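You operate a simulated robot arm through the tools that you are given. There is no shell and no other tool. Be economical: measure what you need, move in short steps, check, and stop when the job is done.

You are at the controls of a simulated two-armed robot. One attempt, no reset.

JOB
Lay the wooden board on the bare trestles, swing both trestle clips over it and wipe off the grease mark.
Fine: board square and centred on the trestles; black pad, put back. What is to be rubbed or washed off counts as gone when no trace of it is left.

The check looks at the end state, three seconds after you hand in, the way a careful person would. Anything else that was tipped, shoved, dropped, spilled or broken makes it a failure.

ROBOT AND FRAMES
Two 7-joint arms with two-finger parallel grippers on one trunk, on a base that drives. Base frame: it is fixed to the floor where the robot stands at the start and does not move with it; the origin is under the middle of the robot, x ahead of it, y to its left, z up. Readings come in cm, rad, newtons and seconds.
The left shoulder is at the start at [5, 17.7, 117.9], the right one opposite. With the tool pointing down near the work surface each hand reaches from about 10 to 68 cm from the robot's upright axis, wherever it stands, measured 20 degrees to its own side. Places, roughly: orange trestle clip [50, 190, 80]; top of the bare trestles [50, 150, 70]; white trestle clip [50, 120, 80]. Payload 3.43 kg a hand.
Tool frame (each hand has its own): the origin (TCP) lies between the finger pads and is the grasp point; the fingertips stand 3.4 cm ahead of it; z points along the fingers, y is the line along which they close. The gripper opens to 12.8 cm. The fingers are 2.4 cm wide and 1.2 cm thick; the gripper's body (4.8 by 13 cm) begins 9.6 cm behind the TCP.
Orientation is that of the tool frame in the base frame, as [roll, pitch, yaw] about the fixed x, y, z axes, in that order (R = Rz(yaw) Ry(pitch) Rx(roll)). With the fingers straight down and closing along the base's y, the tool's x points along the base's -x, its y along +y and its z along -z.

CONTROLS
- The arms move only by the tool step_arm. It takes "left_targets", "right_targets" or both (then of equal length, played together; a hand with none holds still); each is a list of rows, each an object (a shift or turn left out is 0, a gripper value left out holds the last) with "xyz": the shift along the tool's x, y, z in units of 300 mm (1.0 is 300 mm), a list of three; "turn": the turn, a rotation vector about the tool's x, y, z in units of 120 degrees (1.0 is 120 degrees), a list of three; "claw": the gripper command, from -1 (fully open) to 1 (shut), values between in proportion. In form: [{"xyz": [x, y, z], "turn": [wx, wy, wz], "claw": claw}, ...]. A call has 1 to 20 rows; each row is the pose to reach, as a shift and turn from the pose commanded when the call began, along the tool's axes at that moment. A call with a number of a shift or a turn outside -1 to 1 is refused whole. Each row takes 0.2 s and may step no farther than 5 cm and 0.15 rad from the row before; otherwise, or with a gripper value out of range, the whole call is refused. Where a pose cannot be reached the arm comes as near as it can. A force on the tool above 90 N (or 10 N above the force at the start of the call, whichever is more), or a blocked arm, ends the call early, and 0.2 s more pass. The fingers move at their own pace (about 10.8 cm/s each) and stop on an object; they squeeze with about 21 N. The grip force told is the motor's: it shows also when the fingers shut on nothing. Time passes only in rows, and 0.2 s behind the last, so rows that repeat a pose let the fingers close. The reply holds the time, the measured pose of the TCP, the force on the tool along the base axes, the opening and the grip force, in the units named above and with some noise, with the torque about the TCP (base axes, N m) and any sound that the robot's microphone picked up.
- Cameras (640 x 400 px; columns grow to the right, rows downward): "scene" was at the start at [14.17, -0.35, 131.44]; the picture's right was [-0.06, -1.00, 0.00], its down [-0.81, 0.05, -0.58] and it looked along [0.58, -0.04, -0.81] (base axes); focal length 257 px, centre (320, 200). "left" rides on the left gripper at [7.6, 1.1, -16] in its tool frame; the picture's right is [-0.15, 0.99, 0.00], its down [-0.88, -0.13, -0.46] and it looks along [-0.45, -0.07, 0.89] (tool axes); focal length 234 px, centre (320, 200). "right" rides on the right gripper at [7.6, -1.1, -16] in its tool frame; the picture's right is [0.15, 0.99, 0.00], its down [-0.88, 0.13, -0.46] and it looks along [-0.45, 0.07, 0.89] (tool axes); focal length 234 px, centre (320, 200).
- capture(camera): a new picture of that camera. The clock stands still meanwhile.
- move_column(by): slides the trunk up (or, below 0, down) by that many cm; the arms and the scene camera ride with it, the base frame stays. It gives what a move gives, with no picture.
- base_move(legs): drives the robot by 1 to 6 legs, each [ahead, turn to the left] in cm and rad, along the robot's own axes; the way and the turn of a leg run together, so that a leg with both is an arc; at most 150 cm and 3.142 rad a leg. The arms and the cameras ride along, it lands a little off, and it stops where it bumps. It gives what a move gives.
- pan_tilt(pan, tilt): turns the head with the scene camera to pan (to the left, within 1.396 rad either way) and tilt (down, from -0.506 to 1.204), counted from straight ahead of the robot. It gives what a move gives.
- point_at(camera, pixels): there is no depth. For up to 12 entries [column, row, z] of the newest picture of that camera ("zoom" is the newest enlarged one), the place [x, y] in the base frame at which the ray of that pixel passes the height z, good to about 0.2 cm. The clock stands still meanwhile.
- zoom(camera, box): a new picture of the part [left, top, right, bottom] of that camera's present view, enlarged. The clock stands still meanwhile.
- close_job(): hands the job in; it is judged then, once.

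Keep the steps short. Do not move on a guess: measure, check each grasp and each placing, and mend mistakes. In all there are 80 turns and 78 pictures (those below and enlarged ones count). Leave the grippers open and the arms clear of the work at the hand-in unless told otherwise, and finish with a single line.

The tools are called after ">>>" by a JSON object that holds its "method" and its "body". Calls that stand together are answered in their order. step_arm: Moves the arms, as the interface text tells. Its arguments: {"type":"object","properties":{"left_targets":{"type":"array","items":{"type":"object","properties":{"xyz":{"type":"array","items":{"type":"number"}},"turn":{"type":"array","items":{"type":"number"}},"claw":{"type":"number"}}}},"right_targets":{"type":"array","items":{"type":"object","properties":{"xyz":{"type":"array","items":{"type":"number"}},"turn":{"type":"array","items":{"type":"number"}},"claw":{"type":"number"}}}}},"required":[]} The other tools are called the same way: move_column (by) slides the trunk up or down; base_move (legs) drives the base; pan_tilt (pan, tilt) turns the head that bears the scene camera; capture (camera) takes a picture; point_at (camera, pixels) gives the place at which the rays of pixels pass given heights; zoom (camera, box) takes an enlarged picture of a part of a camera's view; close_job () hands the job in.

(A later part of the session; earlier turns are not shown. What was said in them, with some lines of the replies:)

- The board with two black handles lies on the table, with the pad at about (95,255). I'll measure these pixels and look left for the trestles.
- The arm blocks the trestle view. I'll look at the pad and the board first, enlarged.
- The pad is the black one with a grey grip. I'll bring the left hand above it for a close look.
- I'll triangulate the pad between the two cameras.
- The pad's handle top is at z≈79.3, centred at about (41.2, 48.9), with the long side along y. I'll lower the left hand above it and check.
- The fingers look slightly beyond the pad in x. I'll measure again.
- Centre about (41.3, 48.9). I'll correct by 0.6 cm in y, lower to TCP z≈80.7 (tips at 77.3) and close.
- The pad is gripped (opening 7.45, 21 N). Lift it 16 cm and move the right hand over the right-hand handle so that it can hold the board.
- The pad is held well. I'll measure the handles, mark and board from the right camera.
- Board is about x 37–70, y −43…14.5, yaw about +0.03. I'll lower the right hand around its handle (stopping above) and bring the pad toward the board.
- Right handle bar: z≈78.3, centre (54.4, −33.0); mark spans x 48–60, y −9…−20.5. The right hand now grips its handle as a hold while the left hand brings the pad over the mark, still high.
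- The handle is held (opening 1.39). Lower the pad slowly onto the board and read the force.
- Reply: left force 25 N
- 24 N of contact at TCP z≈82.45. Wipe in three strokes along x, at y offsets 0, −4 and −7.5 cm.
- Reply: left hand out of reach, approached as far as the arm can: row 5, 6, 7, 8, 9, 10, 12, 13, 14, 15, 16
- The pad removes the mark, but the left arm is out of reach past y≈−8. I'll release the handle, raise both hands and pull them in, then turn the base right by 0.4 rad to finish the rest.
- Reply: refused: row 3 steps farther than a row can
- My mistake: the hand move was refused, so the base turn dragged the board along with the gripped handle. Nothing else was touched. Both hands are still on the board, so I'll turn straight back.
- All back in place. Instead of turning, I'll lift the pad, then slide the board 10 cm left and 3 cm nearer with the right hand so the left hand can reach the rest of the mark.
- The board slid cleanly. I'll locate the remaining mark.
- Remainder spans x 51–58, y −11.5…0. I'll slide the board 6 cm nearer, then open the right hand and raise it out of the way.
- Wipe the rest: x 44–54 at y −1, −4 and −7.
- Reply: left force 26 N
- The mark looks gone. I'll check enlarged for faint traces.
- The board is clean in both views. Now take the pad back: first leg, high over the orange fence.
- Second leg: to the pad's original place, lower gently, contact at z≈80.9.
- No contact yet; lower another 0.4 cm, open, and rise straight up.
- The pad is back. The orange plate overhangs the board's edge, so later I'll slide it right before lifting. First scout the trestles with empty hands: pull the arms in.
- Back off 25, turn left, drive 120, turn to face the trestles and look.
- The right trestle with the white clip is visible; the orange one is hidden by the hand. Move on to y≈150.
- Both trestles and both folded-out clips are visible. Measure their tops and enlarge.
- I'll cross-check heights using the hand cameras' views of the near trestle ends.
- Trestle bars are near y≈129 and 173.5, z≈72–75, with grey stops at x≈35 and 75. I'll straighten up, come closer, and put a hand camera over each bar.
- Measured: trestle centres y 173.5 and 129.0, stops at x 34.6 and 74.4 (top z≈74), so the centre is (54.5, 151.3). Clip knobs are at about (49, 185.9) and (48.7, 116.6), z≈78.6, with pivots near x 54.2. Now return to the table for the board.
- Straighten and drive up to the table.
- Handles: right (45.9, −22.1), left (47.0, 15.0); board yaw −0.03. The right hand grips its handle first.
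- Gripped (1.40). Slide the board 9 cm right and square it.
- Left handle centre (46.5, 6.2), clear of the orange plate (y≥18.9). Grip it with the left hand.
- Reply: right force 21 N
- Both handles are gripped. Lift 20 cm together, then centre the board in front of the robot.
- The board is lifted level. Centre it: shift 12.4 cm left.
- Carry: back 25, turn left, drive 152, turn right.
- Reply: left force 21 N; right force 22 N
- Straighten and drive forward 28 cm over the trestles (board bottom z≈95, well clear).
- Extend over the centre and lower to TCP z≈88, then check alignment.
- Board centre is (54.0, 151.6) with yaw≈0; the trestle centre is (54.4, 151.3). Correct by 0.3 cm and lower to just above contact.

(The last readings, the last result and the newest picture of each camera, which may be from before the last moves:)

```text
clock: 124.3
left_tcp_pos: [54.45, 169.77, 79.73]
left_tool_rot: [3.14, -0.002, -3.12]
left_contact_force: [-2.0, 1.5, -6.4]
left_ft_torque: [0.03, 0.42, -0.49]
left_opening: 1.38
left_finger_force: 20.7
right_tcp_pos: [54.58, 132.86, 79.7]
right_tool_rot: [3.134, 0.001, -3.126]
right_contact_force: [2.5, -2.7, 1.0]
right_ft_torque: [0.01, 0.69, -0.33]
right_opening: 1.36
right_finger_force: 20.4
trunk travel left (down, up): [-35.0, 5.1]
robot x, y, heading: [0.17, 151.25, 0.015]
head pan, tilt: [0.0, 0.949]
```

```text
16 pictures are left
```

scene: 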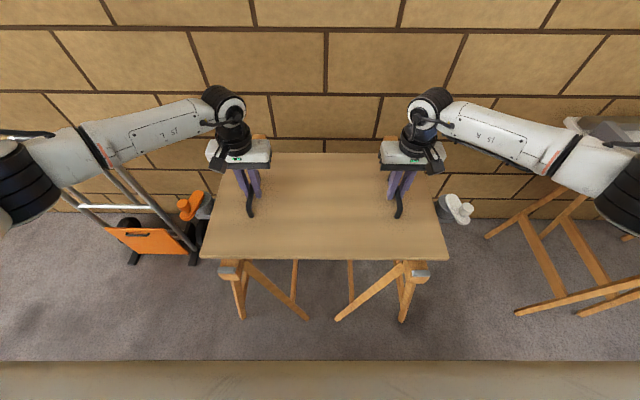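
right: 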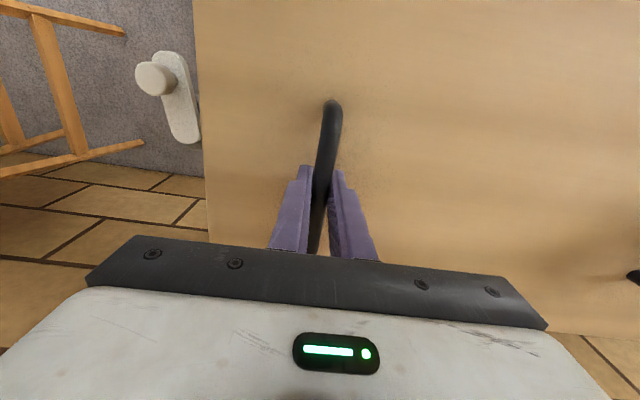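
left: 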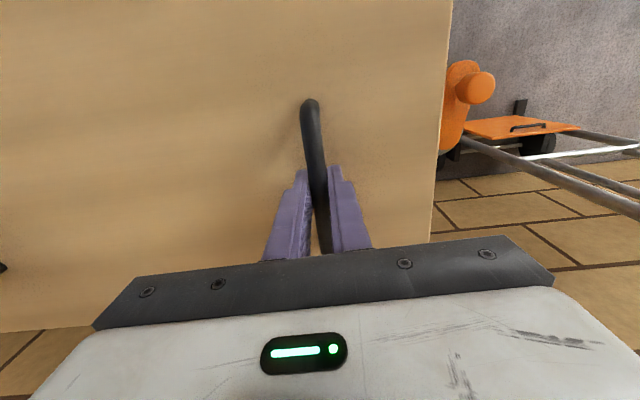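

Contact is starting on the right. Check the near edge against the stops.

>>> {"method": "zoom", "body": {"camera": "scene", "box": [190, 200, 460, 300]}}

>>> {"method": "point_at", "body": {"camera": "scene", "pixels": [[202, 255, 75.5], [447, 256, 75.5], [201, 260, 74.2], [447, 261, 74.2], [229, 269, 74], [421, 271, 74], [437, 190, 75.5], [209, 205, 75.5]]}}

```text
2.37 times, centred on (325, 250) of scene
```

zoom: 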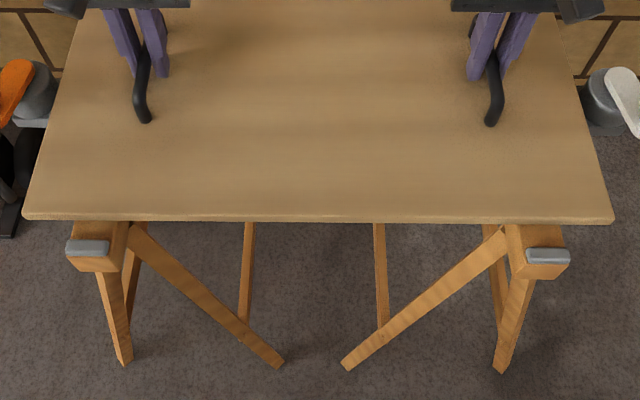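

```text
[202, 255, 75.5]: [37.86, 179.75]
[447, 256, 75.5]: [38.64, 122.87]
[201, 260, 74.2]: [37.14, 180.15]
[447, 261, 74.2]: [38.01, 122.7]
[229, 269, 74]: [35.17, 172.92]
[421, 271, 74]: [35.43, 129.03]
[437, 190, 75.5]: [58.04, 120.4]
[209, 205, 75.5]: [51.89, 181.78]
```

The board is yawed about +0.01 relative to the stop line (left gap a bit smaller than the right). Lift a hair, rotate it back, then set down.

>>> {"method": "step_arm", "body": {"left_targets": [{"xyz": [0, 0, -0.015]}, {"xyz": [-0.005, 0, -0.015], "turn": [0, 0, 0.003]}, {"xyz": [-0.009, 0, -0.015], "turn": [0, 0, 0.0055]}, {"xyz": [-0.009, 0, -0.005], "turn": [0, 0, 0.0055]}, {"xyz": [-0.009, 0, 0.005], "turn": [0, 0, 0.0055]}, {"xyz": [-0.009, 0, 0.012], "turn": [0, 0, 0.0055]}, {"xyz": [-0.009, 0, 0.018], "turn": [0, 0, 0.0055]}, {"xyz": [-0.009, 0, 0.018], "turn": [0, 0, 0.0055]}], "right_targets": [{"xyz": [0, 0, -0.015]}, {"xyz": [0.005, 0, -0.015], "turn": [0, 0, 0.003]}, {"xyz": [0.009, 0, -0.015], "turn": [0, 0, 0.0055]}, {"xyz": [0.009, 0, -0.005], "turn": [0, 0, 0.0055]}, {"xyz": [0.009, 0, 0.005], "turn": [0, 0, 0.0055]}, {"xyz": [0.009, 0, 0.012], "turn": [0, 0, 0.0055]}, {"xyz": [0.009, 0, 0.018], "turn": [0, 0, 0.0055]}, {"xyz": [0.009, 0, 0.018], "turn": [0, 0, 0.0055]}]}}

>>> {"method": "zoom", "body": {"camera": "scene", "box": [190, 200, 460, 300]}}

```text
clock: 126.1
left_tcp_pos: [54.73, 169.81, 79.54]
left_tool_rot: [3.14, 0.008, -3.13]
left_contact_force: [-4.6, 4.0, 16.0]
left_ft_torque: [0.06, 0.4, -0.49]
left_opening: 1.4
left_finger_force: 20.9
right_tcp_pos: [54.17, 132.68, 79.55]
right_tool_rot: [3.134, 0.01, -3.138]
right_contact_force: [3.1, -5.8, 23.1]
right_ft_torque: [0.04, -0.13, -0.49]
right_opening: 1.4
right_finger_force: 20.9
trunk travel left (down, up): [-35.0, 5.1]
robot x, y, heading: [-0.05, 151.29, 0.014]
head pan, tilt: [0.0, 0.949]
```

```text
2.37 times, centred on (325, 250) of scene
```

zoom: 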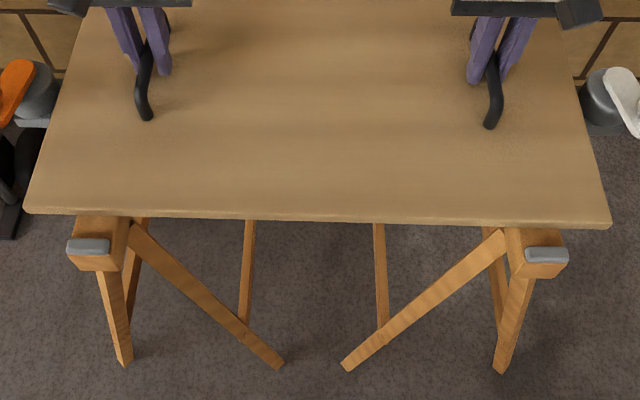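

Square now, with equal gaps to both stops (≈25 px), and seated (16/23 N). Release and raise both hands.

>>> {"method": "step_arm", "body": {"left_targets": [{"xyz": [0, 0, -0.012]}, {"xyz": [0, 0, -0.012], "claw": -0.2}, {"xyz": [0, 0, -0.012], "claw": -0.2}, {"xyz": [0, 0, -0.012], "claw": -0.2}, {"xyz": [0, 0, -0.08]}, {"xyz": [0, 0, -0.2]}, {"xyz": [0, 0, -0.34]}, {"xyz": [0, 0, -0.45]}], "right_targets": [{"xyz": [0, 0, -0.012]}, {"xyz": [0, 0, -0.012], "claw": -0.2}, {"xyz": [0, 0, -0.012], "claw": -0.2}, {"xyz": [0, 0, -0.012], "claw": -0.2}, {"xyz": [0, 0, -0.08]}, {"xyz": [0, 0, -0.2]}, {"xyz": [0, 0, -0.34]}, {"xyz": [0, 0, -0.45]}]}}

>>> {"method": "capture", "body": {"camera": "left"}}

>>> {"method": "capture", "body": {"camera": "right"}}

```text
clock: 127.9
left_tcp_pos: [54.8, 169.86, 92.75]
left_tool_rot: [3.14, 0.0, -3.129]
left_contact_force: [-0.4, -0.1, 0.8]
left_ft_torque: [0.01, 0.0, 0.03]
left_opening: 7.69
left_finger_force: 0.1
right_tcp_pos: [54.47, 132.43, 92.79]
right_tool_rot: [3.136, 0.002, -3.138]
right_contact_force: [-0.1, 0.5, -0.5]
right_ft_torque: [-0.04, -0.02, -0.02]
right_opening: 7.67
right_finger_force: 0.1
trunk travel left (down, up): [-35.0, 5.1]
robot x, y, heading: [-0.39, 151.11, 0.02]
head pan, tilt: [0.0, 0.949]
```

```text
13 pictures are left
```

left: 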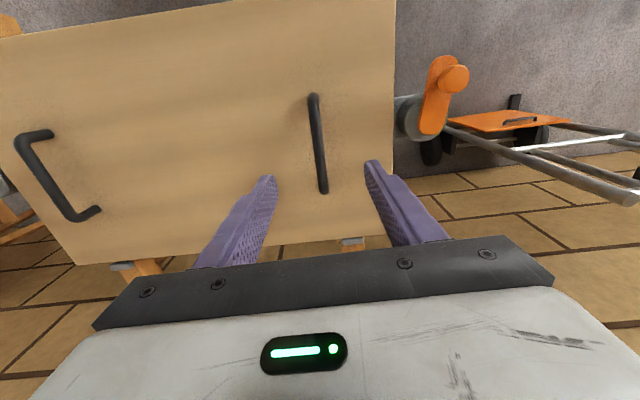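

```text
12 pictures are left
```

right: 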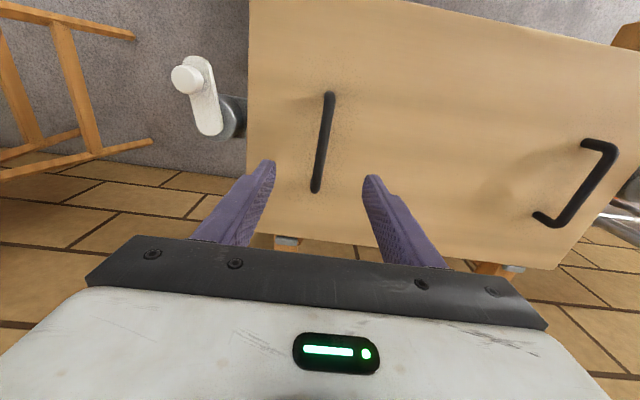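

Measure far edge against far stops, and knobs.

>>> {"method": "point_at", "body": {"camera": "left", "pixels": [[352, 241, 74], [352, 236, 75.4], [80, 264, 75.4], [122, 266, 74], [395, 100, 75.4], [394, 200, 75.4], [454, 78, 78.5], [433, 130, 77], [403, 118, 75]]}}

>>> {"method": "point_at", "body": {"camera": "right", "pixels": [[287, 240, 74], [287, 236, 75.4], [249, 100, 75.4], [250, 200, 75.4], [185, 79, 78.5], [209, 130, 77], [232, 118, 75], [512, 268, 74]]}}

```text
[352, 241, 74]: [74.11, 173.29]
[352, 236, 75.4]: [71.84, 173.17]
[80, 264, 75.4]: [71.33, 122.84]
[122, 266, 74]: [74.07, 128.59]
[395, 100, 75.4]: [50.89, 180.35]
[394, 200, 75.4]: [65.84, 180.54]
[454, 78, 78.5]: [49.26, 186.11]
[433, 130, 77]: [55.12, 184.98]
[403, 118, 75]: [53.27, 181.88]
```

```text
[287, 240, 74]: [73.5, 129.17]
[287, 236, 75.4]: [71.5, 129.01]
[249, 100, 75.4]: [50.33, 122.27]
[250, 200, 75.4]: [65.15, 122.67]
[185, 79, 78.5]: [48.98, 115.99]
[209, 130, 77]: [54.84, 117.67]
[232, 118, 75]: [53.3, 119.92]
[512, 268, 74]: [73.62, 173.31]
```

Board gaps are even front and back (about 2.5 cm) and sideways within 0.4 cm. Before moving to the orange clip, I'll check where the hand truck's rails lie.

>>> {"method": "point_at", "body": {"camera": "left", "pixels": [[450, 128, 60], [450, 128, 80], [540, 166, 60], [540, 166, 80], [630, 200, 60], [630, 200, 80], [630, 200, 90], [630, 140, 90]]}}

>>> {"method": "pan_tilt", "body": {"pan": 0.5, "tilt": 0.75}}

>>> {"method": "capture", "body": {"camera": "scene"}}

```text
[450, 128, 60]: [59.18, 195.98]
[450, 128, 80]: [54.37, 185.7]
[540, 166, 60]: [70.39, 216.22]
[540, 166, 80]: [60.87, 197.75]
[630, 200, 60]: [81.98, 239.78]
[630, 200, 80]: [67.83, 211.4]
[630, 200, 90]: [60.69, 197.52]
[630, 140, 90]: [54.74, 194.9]
```

```text
clock: 128.8
left_tcp_pos: [54.78, 169.94, 92.67]
left_tool_rot: [-3.142, -0.001, -3.129]
left_contact_force: [-0.3, 0.2, 0.6]
left_ft_torque: [0.01, 0.0, -0.03]
left_opening: 7.67
left_finger_force: 0.1
right_tcp_pos: [54.6, 132.48, 92.79]
right_tool_rot: [3.137, 0.001, -3.139]
right_contact_force: [-0.1, -0.3, 0.1]
right_ft_torque: [0.0, -0.02, 0.0]
right_opening: 7.69
right_finger_force: 0.1
trunk travel left (down, up): [-35.0, 5.1]
robot x, y, heading: [0.03, 151.58, 0.018]
head pan, tilt: [0.499, 0.75]
```

```text
11 pictures are left
```

scene: 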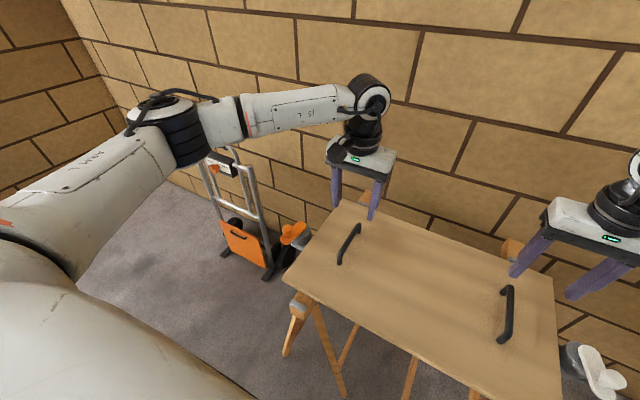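

The truck stands by the wall, well clear. Move both hands above their knobs with fingers open 5.5 cm.

>>> {"method": "step_arm", "body": {"left_targets": [{"xyz": [0.045, 0.136, 0], "claw": 0.14}, {"xyz": [0.09, 0.272, 0], "claw": 0.14}, {"xyz": [0.135, 0.408, 0]}, {"xyz": [0.178, 0.544, 0.03]}, {"xyz": [0.178, 0.544, 0.12]}, {"xyz": [0.178, 0.544, 0.22]}, {"xyz": [0.178, 0.544, 0.28]}, {"xyz": [0.178, 0.544, 0.28]}], "right_targets": [{"xyz": [0.046, -0.136, 0], "claw": 0.14}, {"xyz": [0.092, -0.272, 0], "claw": 0.14}, {"xyz": [0.138, -0.408, 0]}, {"xyz": [0.184, -0.547, 0.03]}, {"xyz": [0.184, -0.547, 0.12]}, {"xyz": [0.184, -0.547, 0.22]}, {"xyz": [0.184, -0.547, 0.28]}, {"xyz": [0.184, -0.547, 0.28]}]}}

>>> {"method": "capture", "body": {"camera": "left"}}

>>> {"method": "capture", "body": {"camera": "right"}}

```text
clock: 130.6
left_tcp_pos: [49.01, 186.03, 84.43]
left_tool_rot: [3.14, -0.002, -3.13]
left_contact_force: [0.3, 0.2, -1.2]
left_ft_torque: [0.01, -0.01, 0.03]
left_opening: 5.5
left_finger_force: 0.1
right_tcp_pos: [49.02, 116.2, 84.03]
right_tool_rot: [3.136, 0.003, -3.138]
right_contact_force: [-0.1, -0.8, 0.5]
right_ft_torque: [0.01, 0.02, 0.02]
right_opening: 5.5
right_finger_force: 0.1
trunk travel left (down, up): [-35.0, 5.1]
robot x, y, heading: [-0.06, 151.33, 0.016]
head pan, tilt: [0.499, 0.75]
```

```text
10 pictures are left
```

left: 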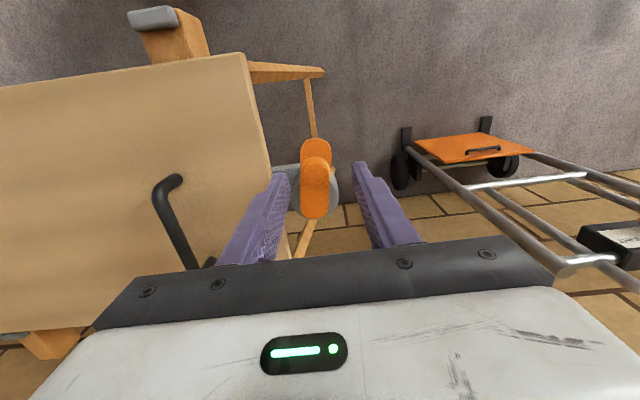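

```text
9 pictures are left
```

right: 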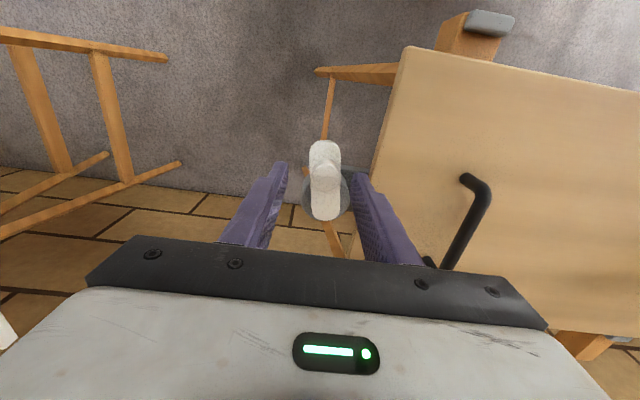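

>>> {"method": "point_at", "body": {"camera": "left", "pixels": [[317, 166, 78.6], [316, 140, 76.8], [317, 217, 76.8], [305, 205, 75], [247, 55, 75.4], [270, 168, 75.4]]}}

>>> {"method": "point_at", "body": {"camera": "right", "pixels": [[324, 170, 78.6], [324, 141, 76.8], [326, 219, 76.8], [402, 48, 75.4], [375, 150, 75.4]]}}

>>> {"method": "zoom", "body": {"camera": "left", "box": [260, 120, 380, 240]}}

```text
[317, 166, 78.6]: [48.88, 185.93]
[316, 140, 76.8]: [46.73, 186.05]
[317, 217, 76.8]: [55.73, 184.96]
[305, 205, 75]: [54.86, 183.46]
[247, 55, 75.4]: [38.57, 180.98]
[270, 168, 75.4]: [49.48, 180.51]
```

```text
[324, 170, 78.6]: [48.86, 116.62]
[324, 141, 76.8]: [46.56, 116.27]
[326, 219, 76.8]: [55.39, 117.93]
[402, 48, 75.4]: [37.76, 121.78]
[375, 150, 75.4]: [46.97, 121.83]
```

```text
3.33 times, centred on (320, 180) of left
```

zoom: 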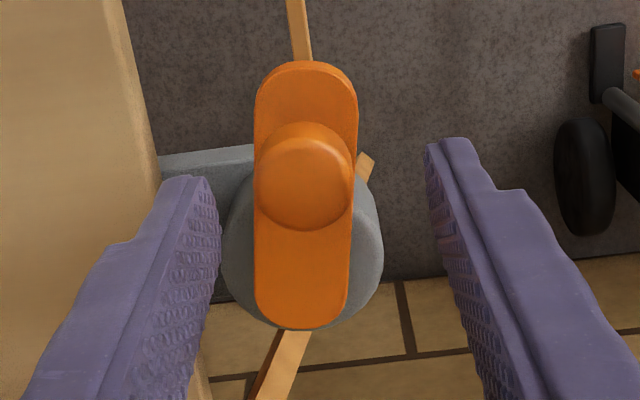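

Knobs at (48.9, 185.9) and (48.9, 116.6); pivots about (54.2, 185.1) and (54.1, 117.7). Lower and grip the knobs.

>>> {"method": "step_arm", "body": {"left_targets": [{"xyz": [0.004, -0.003, 0.05]}, {"xyz": [0.004, -0.003, 0.1]}, {"xyz": [0.004, -0.003, 0.128]}, {"xyz": [0.004, -0.003, 0.128], "claw": 1}, {"xyz": [0.004, -0.003, 0.128], "claw": 1}, {"xyz": [0.004, -0.003, 0.128], "claw": 1}], "right_targets": [{"xyz": [0.005, 0.014, 0.05]}, {"xyz": [0.005, 0.014, 0.09]}, {"xyz": [0.005, 0.014, 0.114]}, {"xyz": [0.005, 0.014, 0.114], "claw": 1}, {"xyz": [0.005, 0.014, 0.114], "claw": 1}, {"xyz": [0.005, 0.014, 0.114], "claw": 1}]}}

```text
clock: 132.0
left_tcp_pos: [48.99, 185.59, 80.34]
left_tool_rot: [-3.138, -0.001, -3.135]
left_contact_force: [-3.6, -16.1, -1.4]
left_ft_torque: [-0.53, -0.05, -0.86]
left_opening: 3.51
left_finger_force: 44.8
right_tcp_pos: [48.86, 116.71, 80.53]
right_tool_rot: [3.13, 0.004, -3.135]
right_contact_force: [0.0, 15.9, -3.5]
right_ft_torque: [0.26, -0.09, 0.31]
right_opening: 2.68
right_finger_force: 44.6
trunk travel left (down, up): [-35.0, 5.1]
robot x, y, heading: [-0.24, 151.41, 0.018]
head pan, tilt: [0.499, 0.75]
```

Both knobs are held (3.5 and 2.7 cm). Swing both clips inward along their arcs.

>>> {"method": "step_arm", "body": {"left_targets": [{"xyz": [0.003, -0.031, 0]}, {"xyz": [0, -0.062, 0]}, {"xyz": [-0.009, -0.093, 0]}, {"xyz": [-0.022, -0.121, 0]}, {"xyz": [-0.04, -0.147, 0]}, {"xyz": [-0.063, -0.169, 0]}, {"xyz": [-0.088, -0.187, 0]}, {"xyz": [-0.117, -0.2, 0]}, {"xyz": [-0.147, -0.207, 0]}, {"xyz": [-0.177, -0.21, 0]}, {"xyz": [-0.177, -0.21, 0]}], "right_targets": [{"xyz": [0.004, 0.032, 0]}, {"xyz": [0.002, 0.063, 0]}, {"xyz": [-0.006, 0.094, 0]}, {"xyz": [-0.019, 0.123, 0]}, {"xyz": [-0.037, 0.15, 0]}, {"xyz": [-0.059, 0.172, 0]}, {"xyz": [-0.085, 0.191, 0]}, {"xyz": [-0.113, 0.204, 0]}, {"xyz": [-0.144, 0.213, 0]}, {"xyz": [-0.175, 0.215, 0]}, {"xyz": [-0.175, 0.215, 0]}]}}

>>> {"method": "capture", "body": {"camera": "left"}}

>>> {"method": "capture", "body": {"camera": "right"}}

```text
clock: 134.3
left_tcp_pos: [51.54, 179.62, 80.14]
left_tool_rot: [3.124, -0.092, -3.139]
left_contact_force: [-22.0, -2.4, 8.9]
left_ft_torque: [-0.22, -0.16, -0.02]
left_opening: 0.0
left_finger_force: 32.8
right_tcp_pos: [53.33, 122.87, 80.9]
right_tool_rot: [-3.138, -0.003, 3.141]
right_contact_force: [-5.0, -4.4, 13.8]
right_ft_torque: [-0.21, 1.18, 0.07]
right_opening: 2.72
right_finger_force: 45.5
trunk travel left (down, up): [-35.0, 5.1]
robot x, y, heading: [-0.57, 151.37, 0.016]
head pan, tilt: [0.499, 0.75]
stopped in row 11 (left hand): the force on the tool passed its limit (the readings are from after the stop); the commanded pose is now the measured one
```

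```text
7 pictures are left
```

left: 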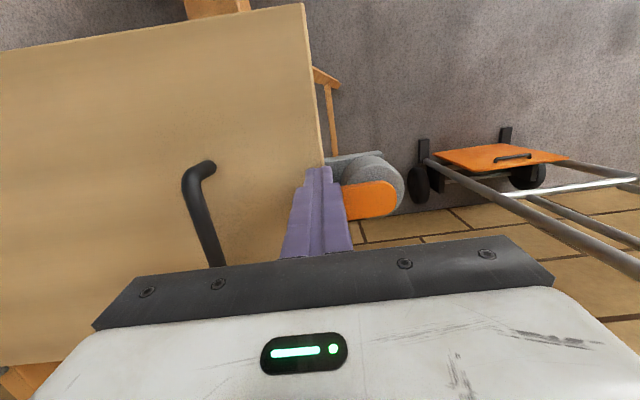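

```text
6 pictures are left
```

right: 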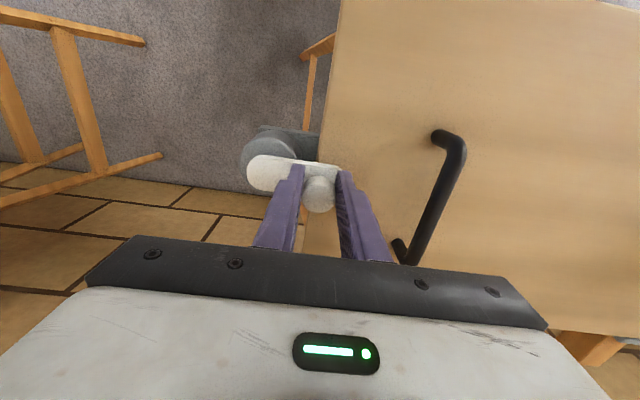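

The white clip is over the board. The left fingers slipped off the orange knob near the end. Open the right hand and raise both to look.

>>> {"method": "step_arm", "body": {"left_targets": [{"xyz": [0.03, 0, 0]}, {"xyz": [0.03, 0, -0.1]}, {"xyz": [0.03, 0, -0.2]}, {"xyz": [0.03, 0, -0.3]}, {"xyz": [0.03, 0, -0.4], "claw": 0.14}, {"xyz": [0.03, 0, -0.4], "claw": 0.14}], "right_targets": [{"claw": 0.1}, {"claw": 0.1}, {"xyz": [0, 0, -0.08]}, {"xyz": [0, 0, -0.2]}, {"xyz": [0, 0, -0.3]}, {"xyz": [0, 0, -0.4]}]}}

>>> {"method": "capture", "body": {"camera": "left"}}

>>> {"method": "capture", "body": {"camera": "right"}}

```text
clock: 135.7
left_tcp_pos: [52.06, 179.8, 91.92]
left_tool_rot: [3.121, -0.085, -3.134]
left_contact_force: [0.1, -0.1, 0.1]
left_ft_torque: [-0.05, 0.0, -0.01]
left_opening: 5.51
left_finger_force: 0.2
right_tcp_pos: [53.65, 123.06, 92.43]
right_tool_rot: [-3.142, -0.005, -3.14]
right_contact_force: [-0.4, 0.3, -0.3]
right_ft_torque: [0.0, 0.03, -0.02]
right_opening: 5.77
right_finger_force: 0.0
trunk travel left (down, up): [-35.0, 5.1]
robot x, y, heading: [-0.64, 151.39, 0.017]
head pan, tilt: [0.499, 0.75]
```

```text
5 pictures are left
```

left: 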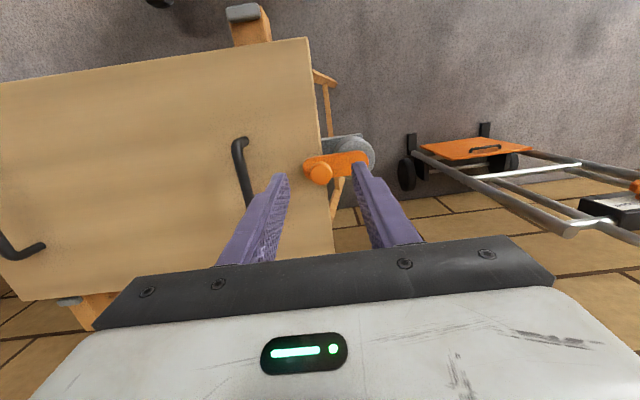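

```text
4 pictures are left
```

right: 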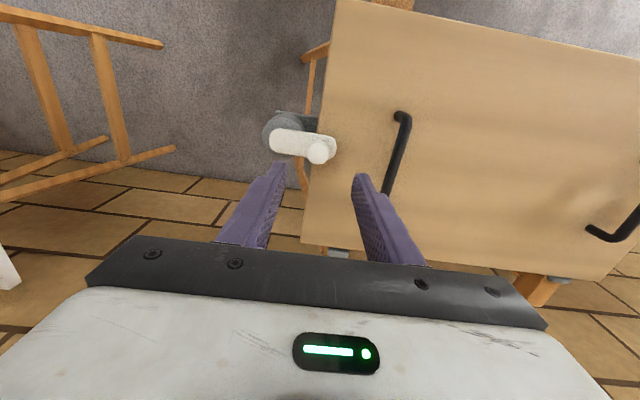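

Both clips now lie over the board. Measure their angles and whether the board shifted.

>>> {"method": "point_at", "body": {"camera": "left", "pixels": [[320, 173, 78.6], [304, 168, 76.8], [368, 160, 76.8], [308, 40, 75.4], [320, 140, 75.4], [333, 248, 75.4], [243, 12, 74], [70, 300, 74], [150, 280, 75.4]]}}

>>> {"method": "point_at", "body": {"camera": "right", "pixels": [[317, 152, 78.6], [336, 147, 76.8], [270, 140, 76.8], [340, 5, 75.4], [318, 125, 75.4], [304, 230, 75.4], [336, 252, 74], [336, 247, 75.4], [560, 280, 74], [570, 273, 75.4]]}}

```text
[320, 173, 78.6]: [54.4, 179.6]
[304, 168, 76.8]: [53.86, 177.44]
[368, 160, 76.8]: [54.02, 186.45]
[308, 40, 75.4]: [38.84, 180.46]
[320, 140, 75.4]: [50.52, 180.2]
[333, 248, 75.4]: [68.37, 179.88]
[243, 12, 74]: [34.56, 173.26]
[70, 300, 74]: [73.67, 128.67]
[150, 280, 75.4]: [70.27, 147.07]
```

```text
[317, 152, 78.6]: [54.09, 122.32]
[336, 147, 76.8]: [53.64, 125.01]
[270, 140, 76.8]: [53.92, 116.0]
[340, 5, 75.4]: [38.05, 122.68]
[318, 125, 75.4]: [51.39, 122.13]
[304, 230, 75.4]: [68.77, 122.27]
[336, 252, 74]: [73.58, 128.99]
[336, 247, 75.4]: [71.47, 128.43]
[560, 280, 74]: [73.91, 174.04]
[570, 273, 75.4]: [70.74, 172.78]
```

Both clips are square across the board (knobs at (54.4, 179.6) and (54.1, 122.3)). Raise and pull the hands back, open, then check from the scene camera.

>>> {"method": "step_arm", "body": {"left_targets": [{"xyz": [0, 0, -0.12], "claw": -1}, {"xyz": [0, 0, -0.24]}, {"xyz": [0, 0, -0.36]}, {"xyz": [0.1, 0, -0.42]}, {"xyz": [0.25, 0, -0.42]}, {"xyz": [0.4, 0, -0.42]}, {"xyz": [0.55, 0, -0.42]}, {"xyz": [0.7, 0, -0.42]}], "right_targets": [{"xyz": [0, 0, -0.12], "claw": -1}, {"xyz": [0, 0, -0.24]}, {"xyz": [0, 0, -0.36]}, {"xyz": [0.1, 0, -0.42]}, {"xyz": [0.25, 0, -0.42]}, {"xyz": [0.4, 0, -0.42]}, {"xyz": [0.55, 0, -0.42]}, {"xyz": [0.7, 0, -0.42]}]}}

>>> {"method": "pan_tilt", "body": {"pan": 0, "tilt": 0.95}}

>>> {"method": "zoom", "body": {"camera": "scene", "box": [160, 110, 480, 310]}}

```text
clock: 137.5
left_tcp_pos: [32.14, 179.12, 106.38]
left_tool_rot: [3.123, -0.082, -3.135]
left_contact_force: [-1.3, 0.1, -0.3]
left_ft_torque: [-0.04, -0.02, 0.0]
left_opening: 12.79
left_finger_force: 0.0
right_tcp_pos: [32.71, 123.14, 105.19]
right_tool_rot: [3.14, -0.004, -3.14]
right_contact_force: [0.4, -0.3, 0.1]
right_ft_torque: [0.0, -0.03, 0.03]
right_opening: 12.82
right_finger_force: 0.1
trunk travel left (down, up): [-35.0, 5.1]
robot x, y, heading: [-0.35, 151.42, 0.014]
head pan, tilt: [0.499, 0.75]
```

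```text
clock: 138.4
left_tcp_pos: [32.26, 179.07, 106.33]
left_tool_rot: [3.123, -0.082, -3.133]
left_contact_force: [0.0, 0.1, 0.0]
left_ft_torque: [0.03, -0.01, -0.01]
left_opening: 12.81
left_finger_force: 0.1
right_tcp_pos: [32.93, 123.12, 105.18]
right_tool_rot: [3.141, -0.005, -3.141]
right_contact_force: [0.2, 0.3, -0.5]
right_ft_torque: [0.01, 0.0, 0.02]
right_opening: 12.79
right_finger_force: 0.1
trunk travel left (down, up): [-35.0, 5.1]
robot x, y, heading: [0.28, 151.63, 0.022]
head pan, tilt: [0.0, 0.949]
```

```text
2.00 times, centred on (320, 210) of scene
```

zoom: 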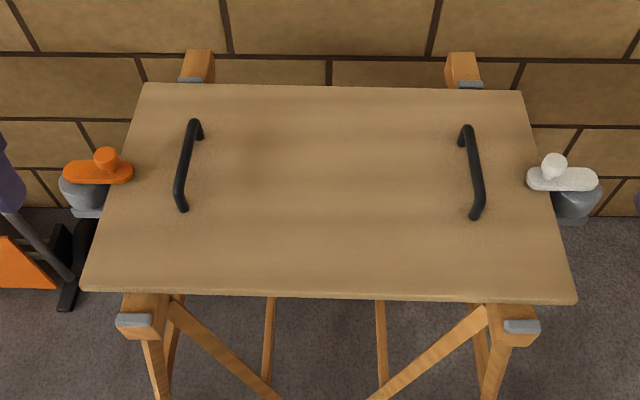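

>>> {"method": "point_at", "body": {"camera": "zoom", "pixels": [[135, 291, 74.1], [520, 301, 74.1], [135, 318, 74], [520, 325, 74], [200, 85, 75.4], [468, 91, 75.4], [190, 81, 74], [470, 86, 74], [82, 288, 74.5], [575, 301, 74.5]]}}

```text
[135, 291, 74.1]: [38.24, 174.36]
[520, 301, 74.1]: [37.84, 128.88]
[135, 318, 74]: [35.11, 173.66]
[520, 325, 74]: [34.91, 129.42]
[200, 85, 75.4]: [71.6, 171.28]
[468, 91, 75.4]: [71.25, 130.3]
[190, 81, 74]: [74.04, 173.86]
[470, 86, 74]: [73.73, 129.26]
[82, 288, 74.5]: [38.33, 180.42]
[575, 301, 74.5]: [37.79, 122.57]
```

Board square (within 0.005 rad) and centred within 0.3 cm, clips over it, no trace of the mark. Back off a little so the arms are well clear.

>>> {"method": "base_move", "body": {"legs": [[-20, 0]]}}

>>> {"method": "pan_tilt", "body": {"pan": -0.5, "tilt": 0.6}}

>>> {"method": "capture", "body": {"camera": "scene"}}

```text
clock: 140.1
left_tcp_pos: [11.95, 178.74, 106.42]
left_tool_rot: [3.123, -0.085, -3.135]
left_contact_force: [-1.0, 0.7, -0.2]
left_ft_torque: [-0.04, -0.06, -0.02]
left_opening: 12.79
left_finger_force: 0.1
right_tcp_pos: [12.55, 122.74, 105.22]
right_tool_rot: [-3.141, -0.005, -3.138]
right_contact_force: [-0.3, -0.7, 0.8]
right_ft_torque: [0.01, -0.05, -0.01]
right_opening: 12.81
right_finger_force: 0.0
trunk travel left (down, up): [-35.0, 5.1]
robot x, y, heading: [-20.86, 151.11, 0.019]
head pan, tilt: [0.0, 0.949]
```

```text
clock: 141.0
left_tcp_pos: [12.08, 178.84, 106.26]
left_tool_rot: [3.122, -0.084, -3.135]
left_contact_force: [0.6, 0.1, 0.5]
left_ft_torque: [0.02, 0.02, 0.0]
left_opening: 12.79
left_finger_force: 0.1
right_tcp_pos: [12.51, 122.77, 105.17]
right_tool_rot: [-3.141, -0.007, -3.139]
right_contact_force: [-0.6, -0.7, 0.2]
right_ft_torque: [0.01, -0.02, 0.0]
right_opening: 12.77
right_finger_force: 0.1
trunk travel left (down, up): [-35.0, 5.1]
robot x, y, heading: [-20.62, 150.94, 0.02]
head pan, tilt: [-0.499, 0.6]
```

```text
2 pictures are left
```

scene: 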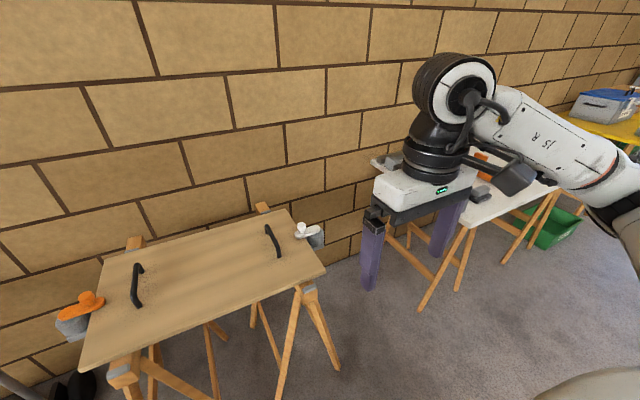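

Everything is in order: the board is clamped and clean, the pad is on the table, and the grippers are open and clear. Handing in.

>>> {"method": "close_job", "body": {}}

```text
The job is handed in.
```

The board is square and centred on the trestles to within about 0.3 cm, both clips are swung over it, the grease mark is wiped off with no trace visible, and the black pad is back where it was; a mistimed base turn dragged the board on the table early on, but I turned straight back and saw nothing else disturbed.
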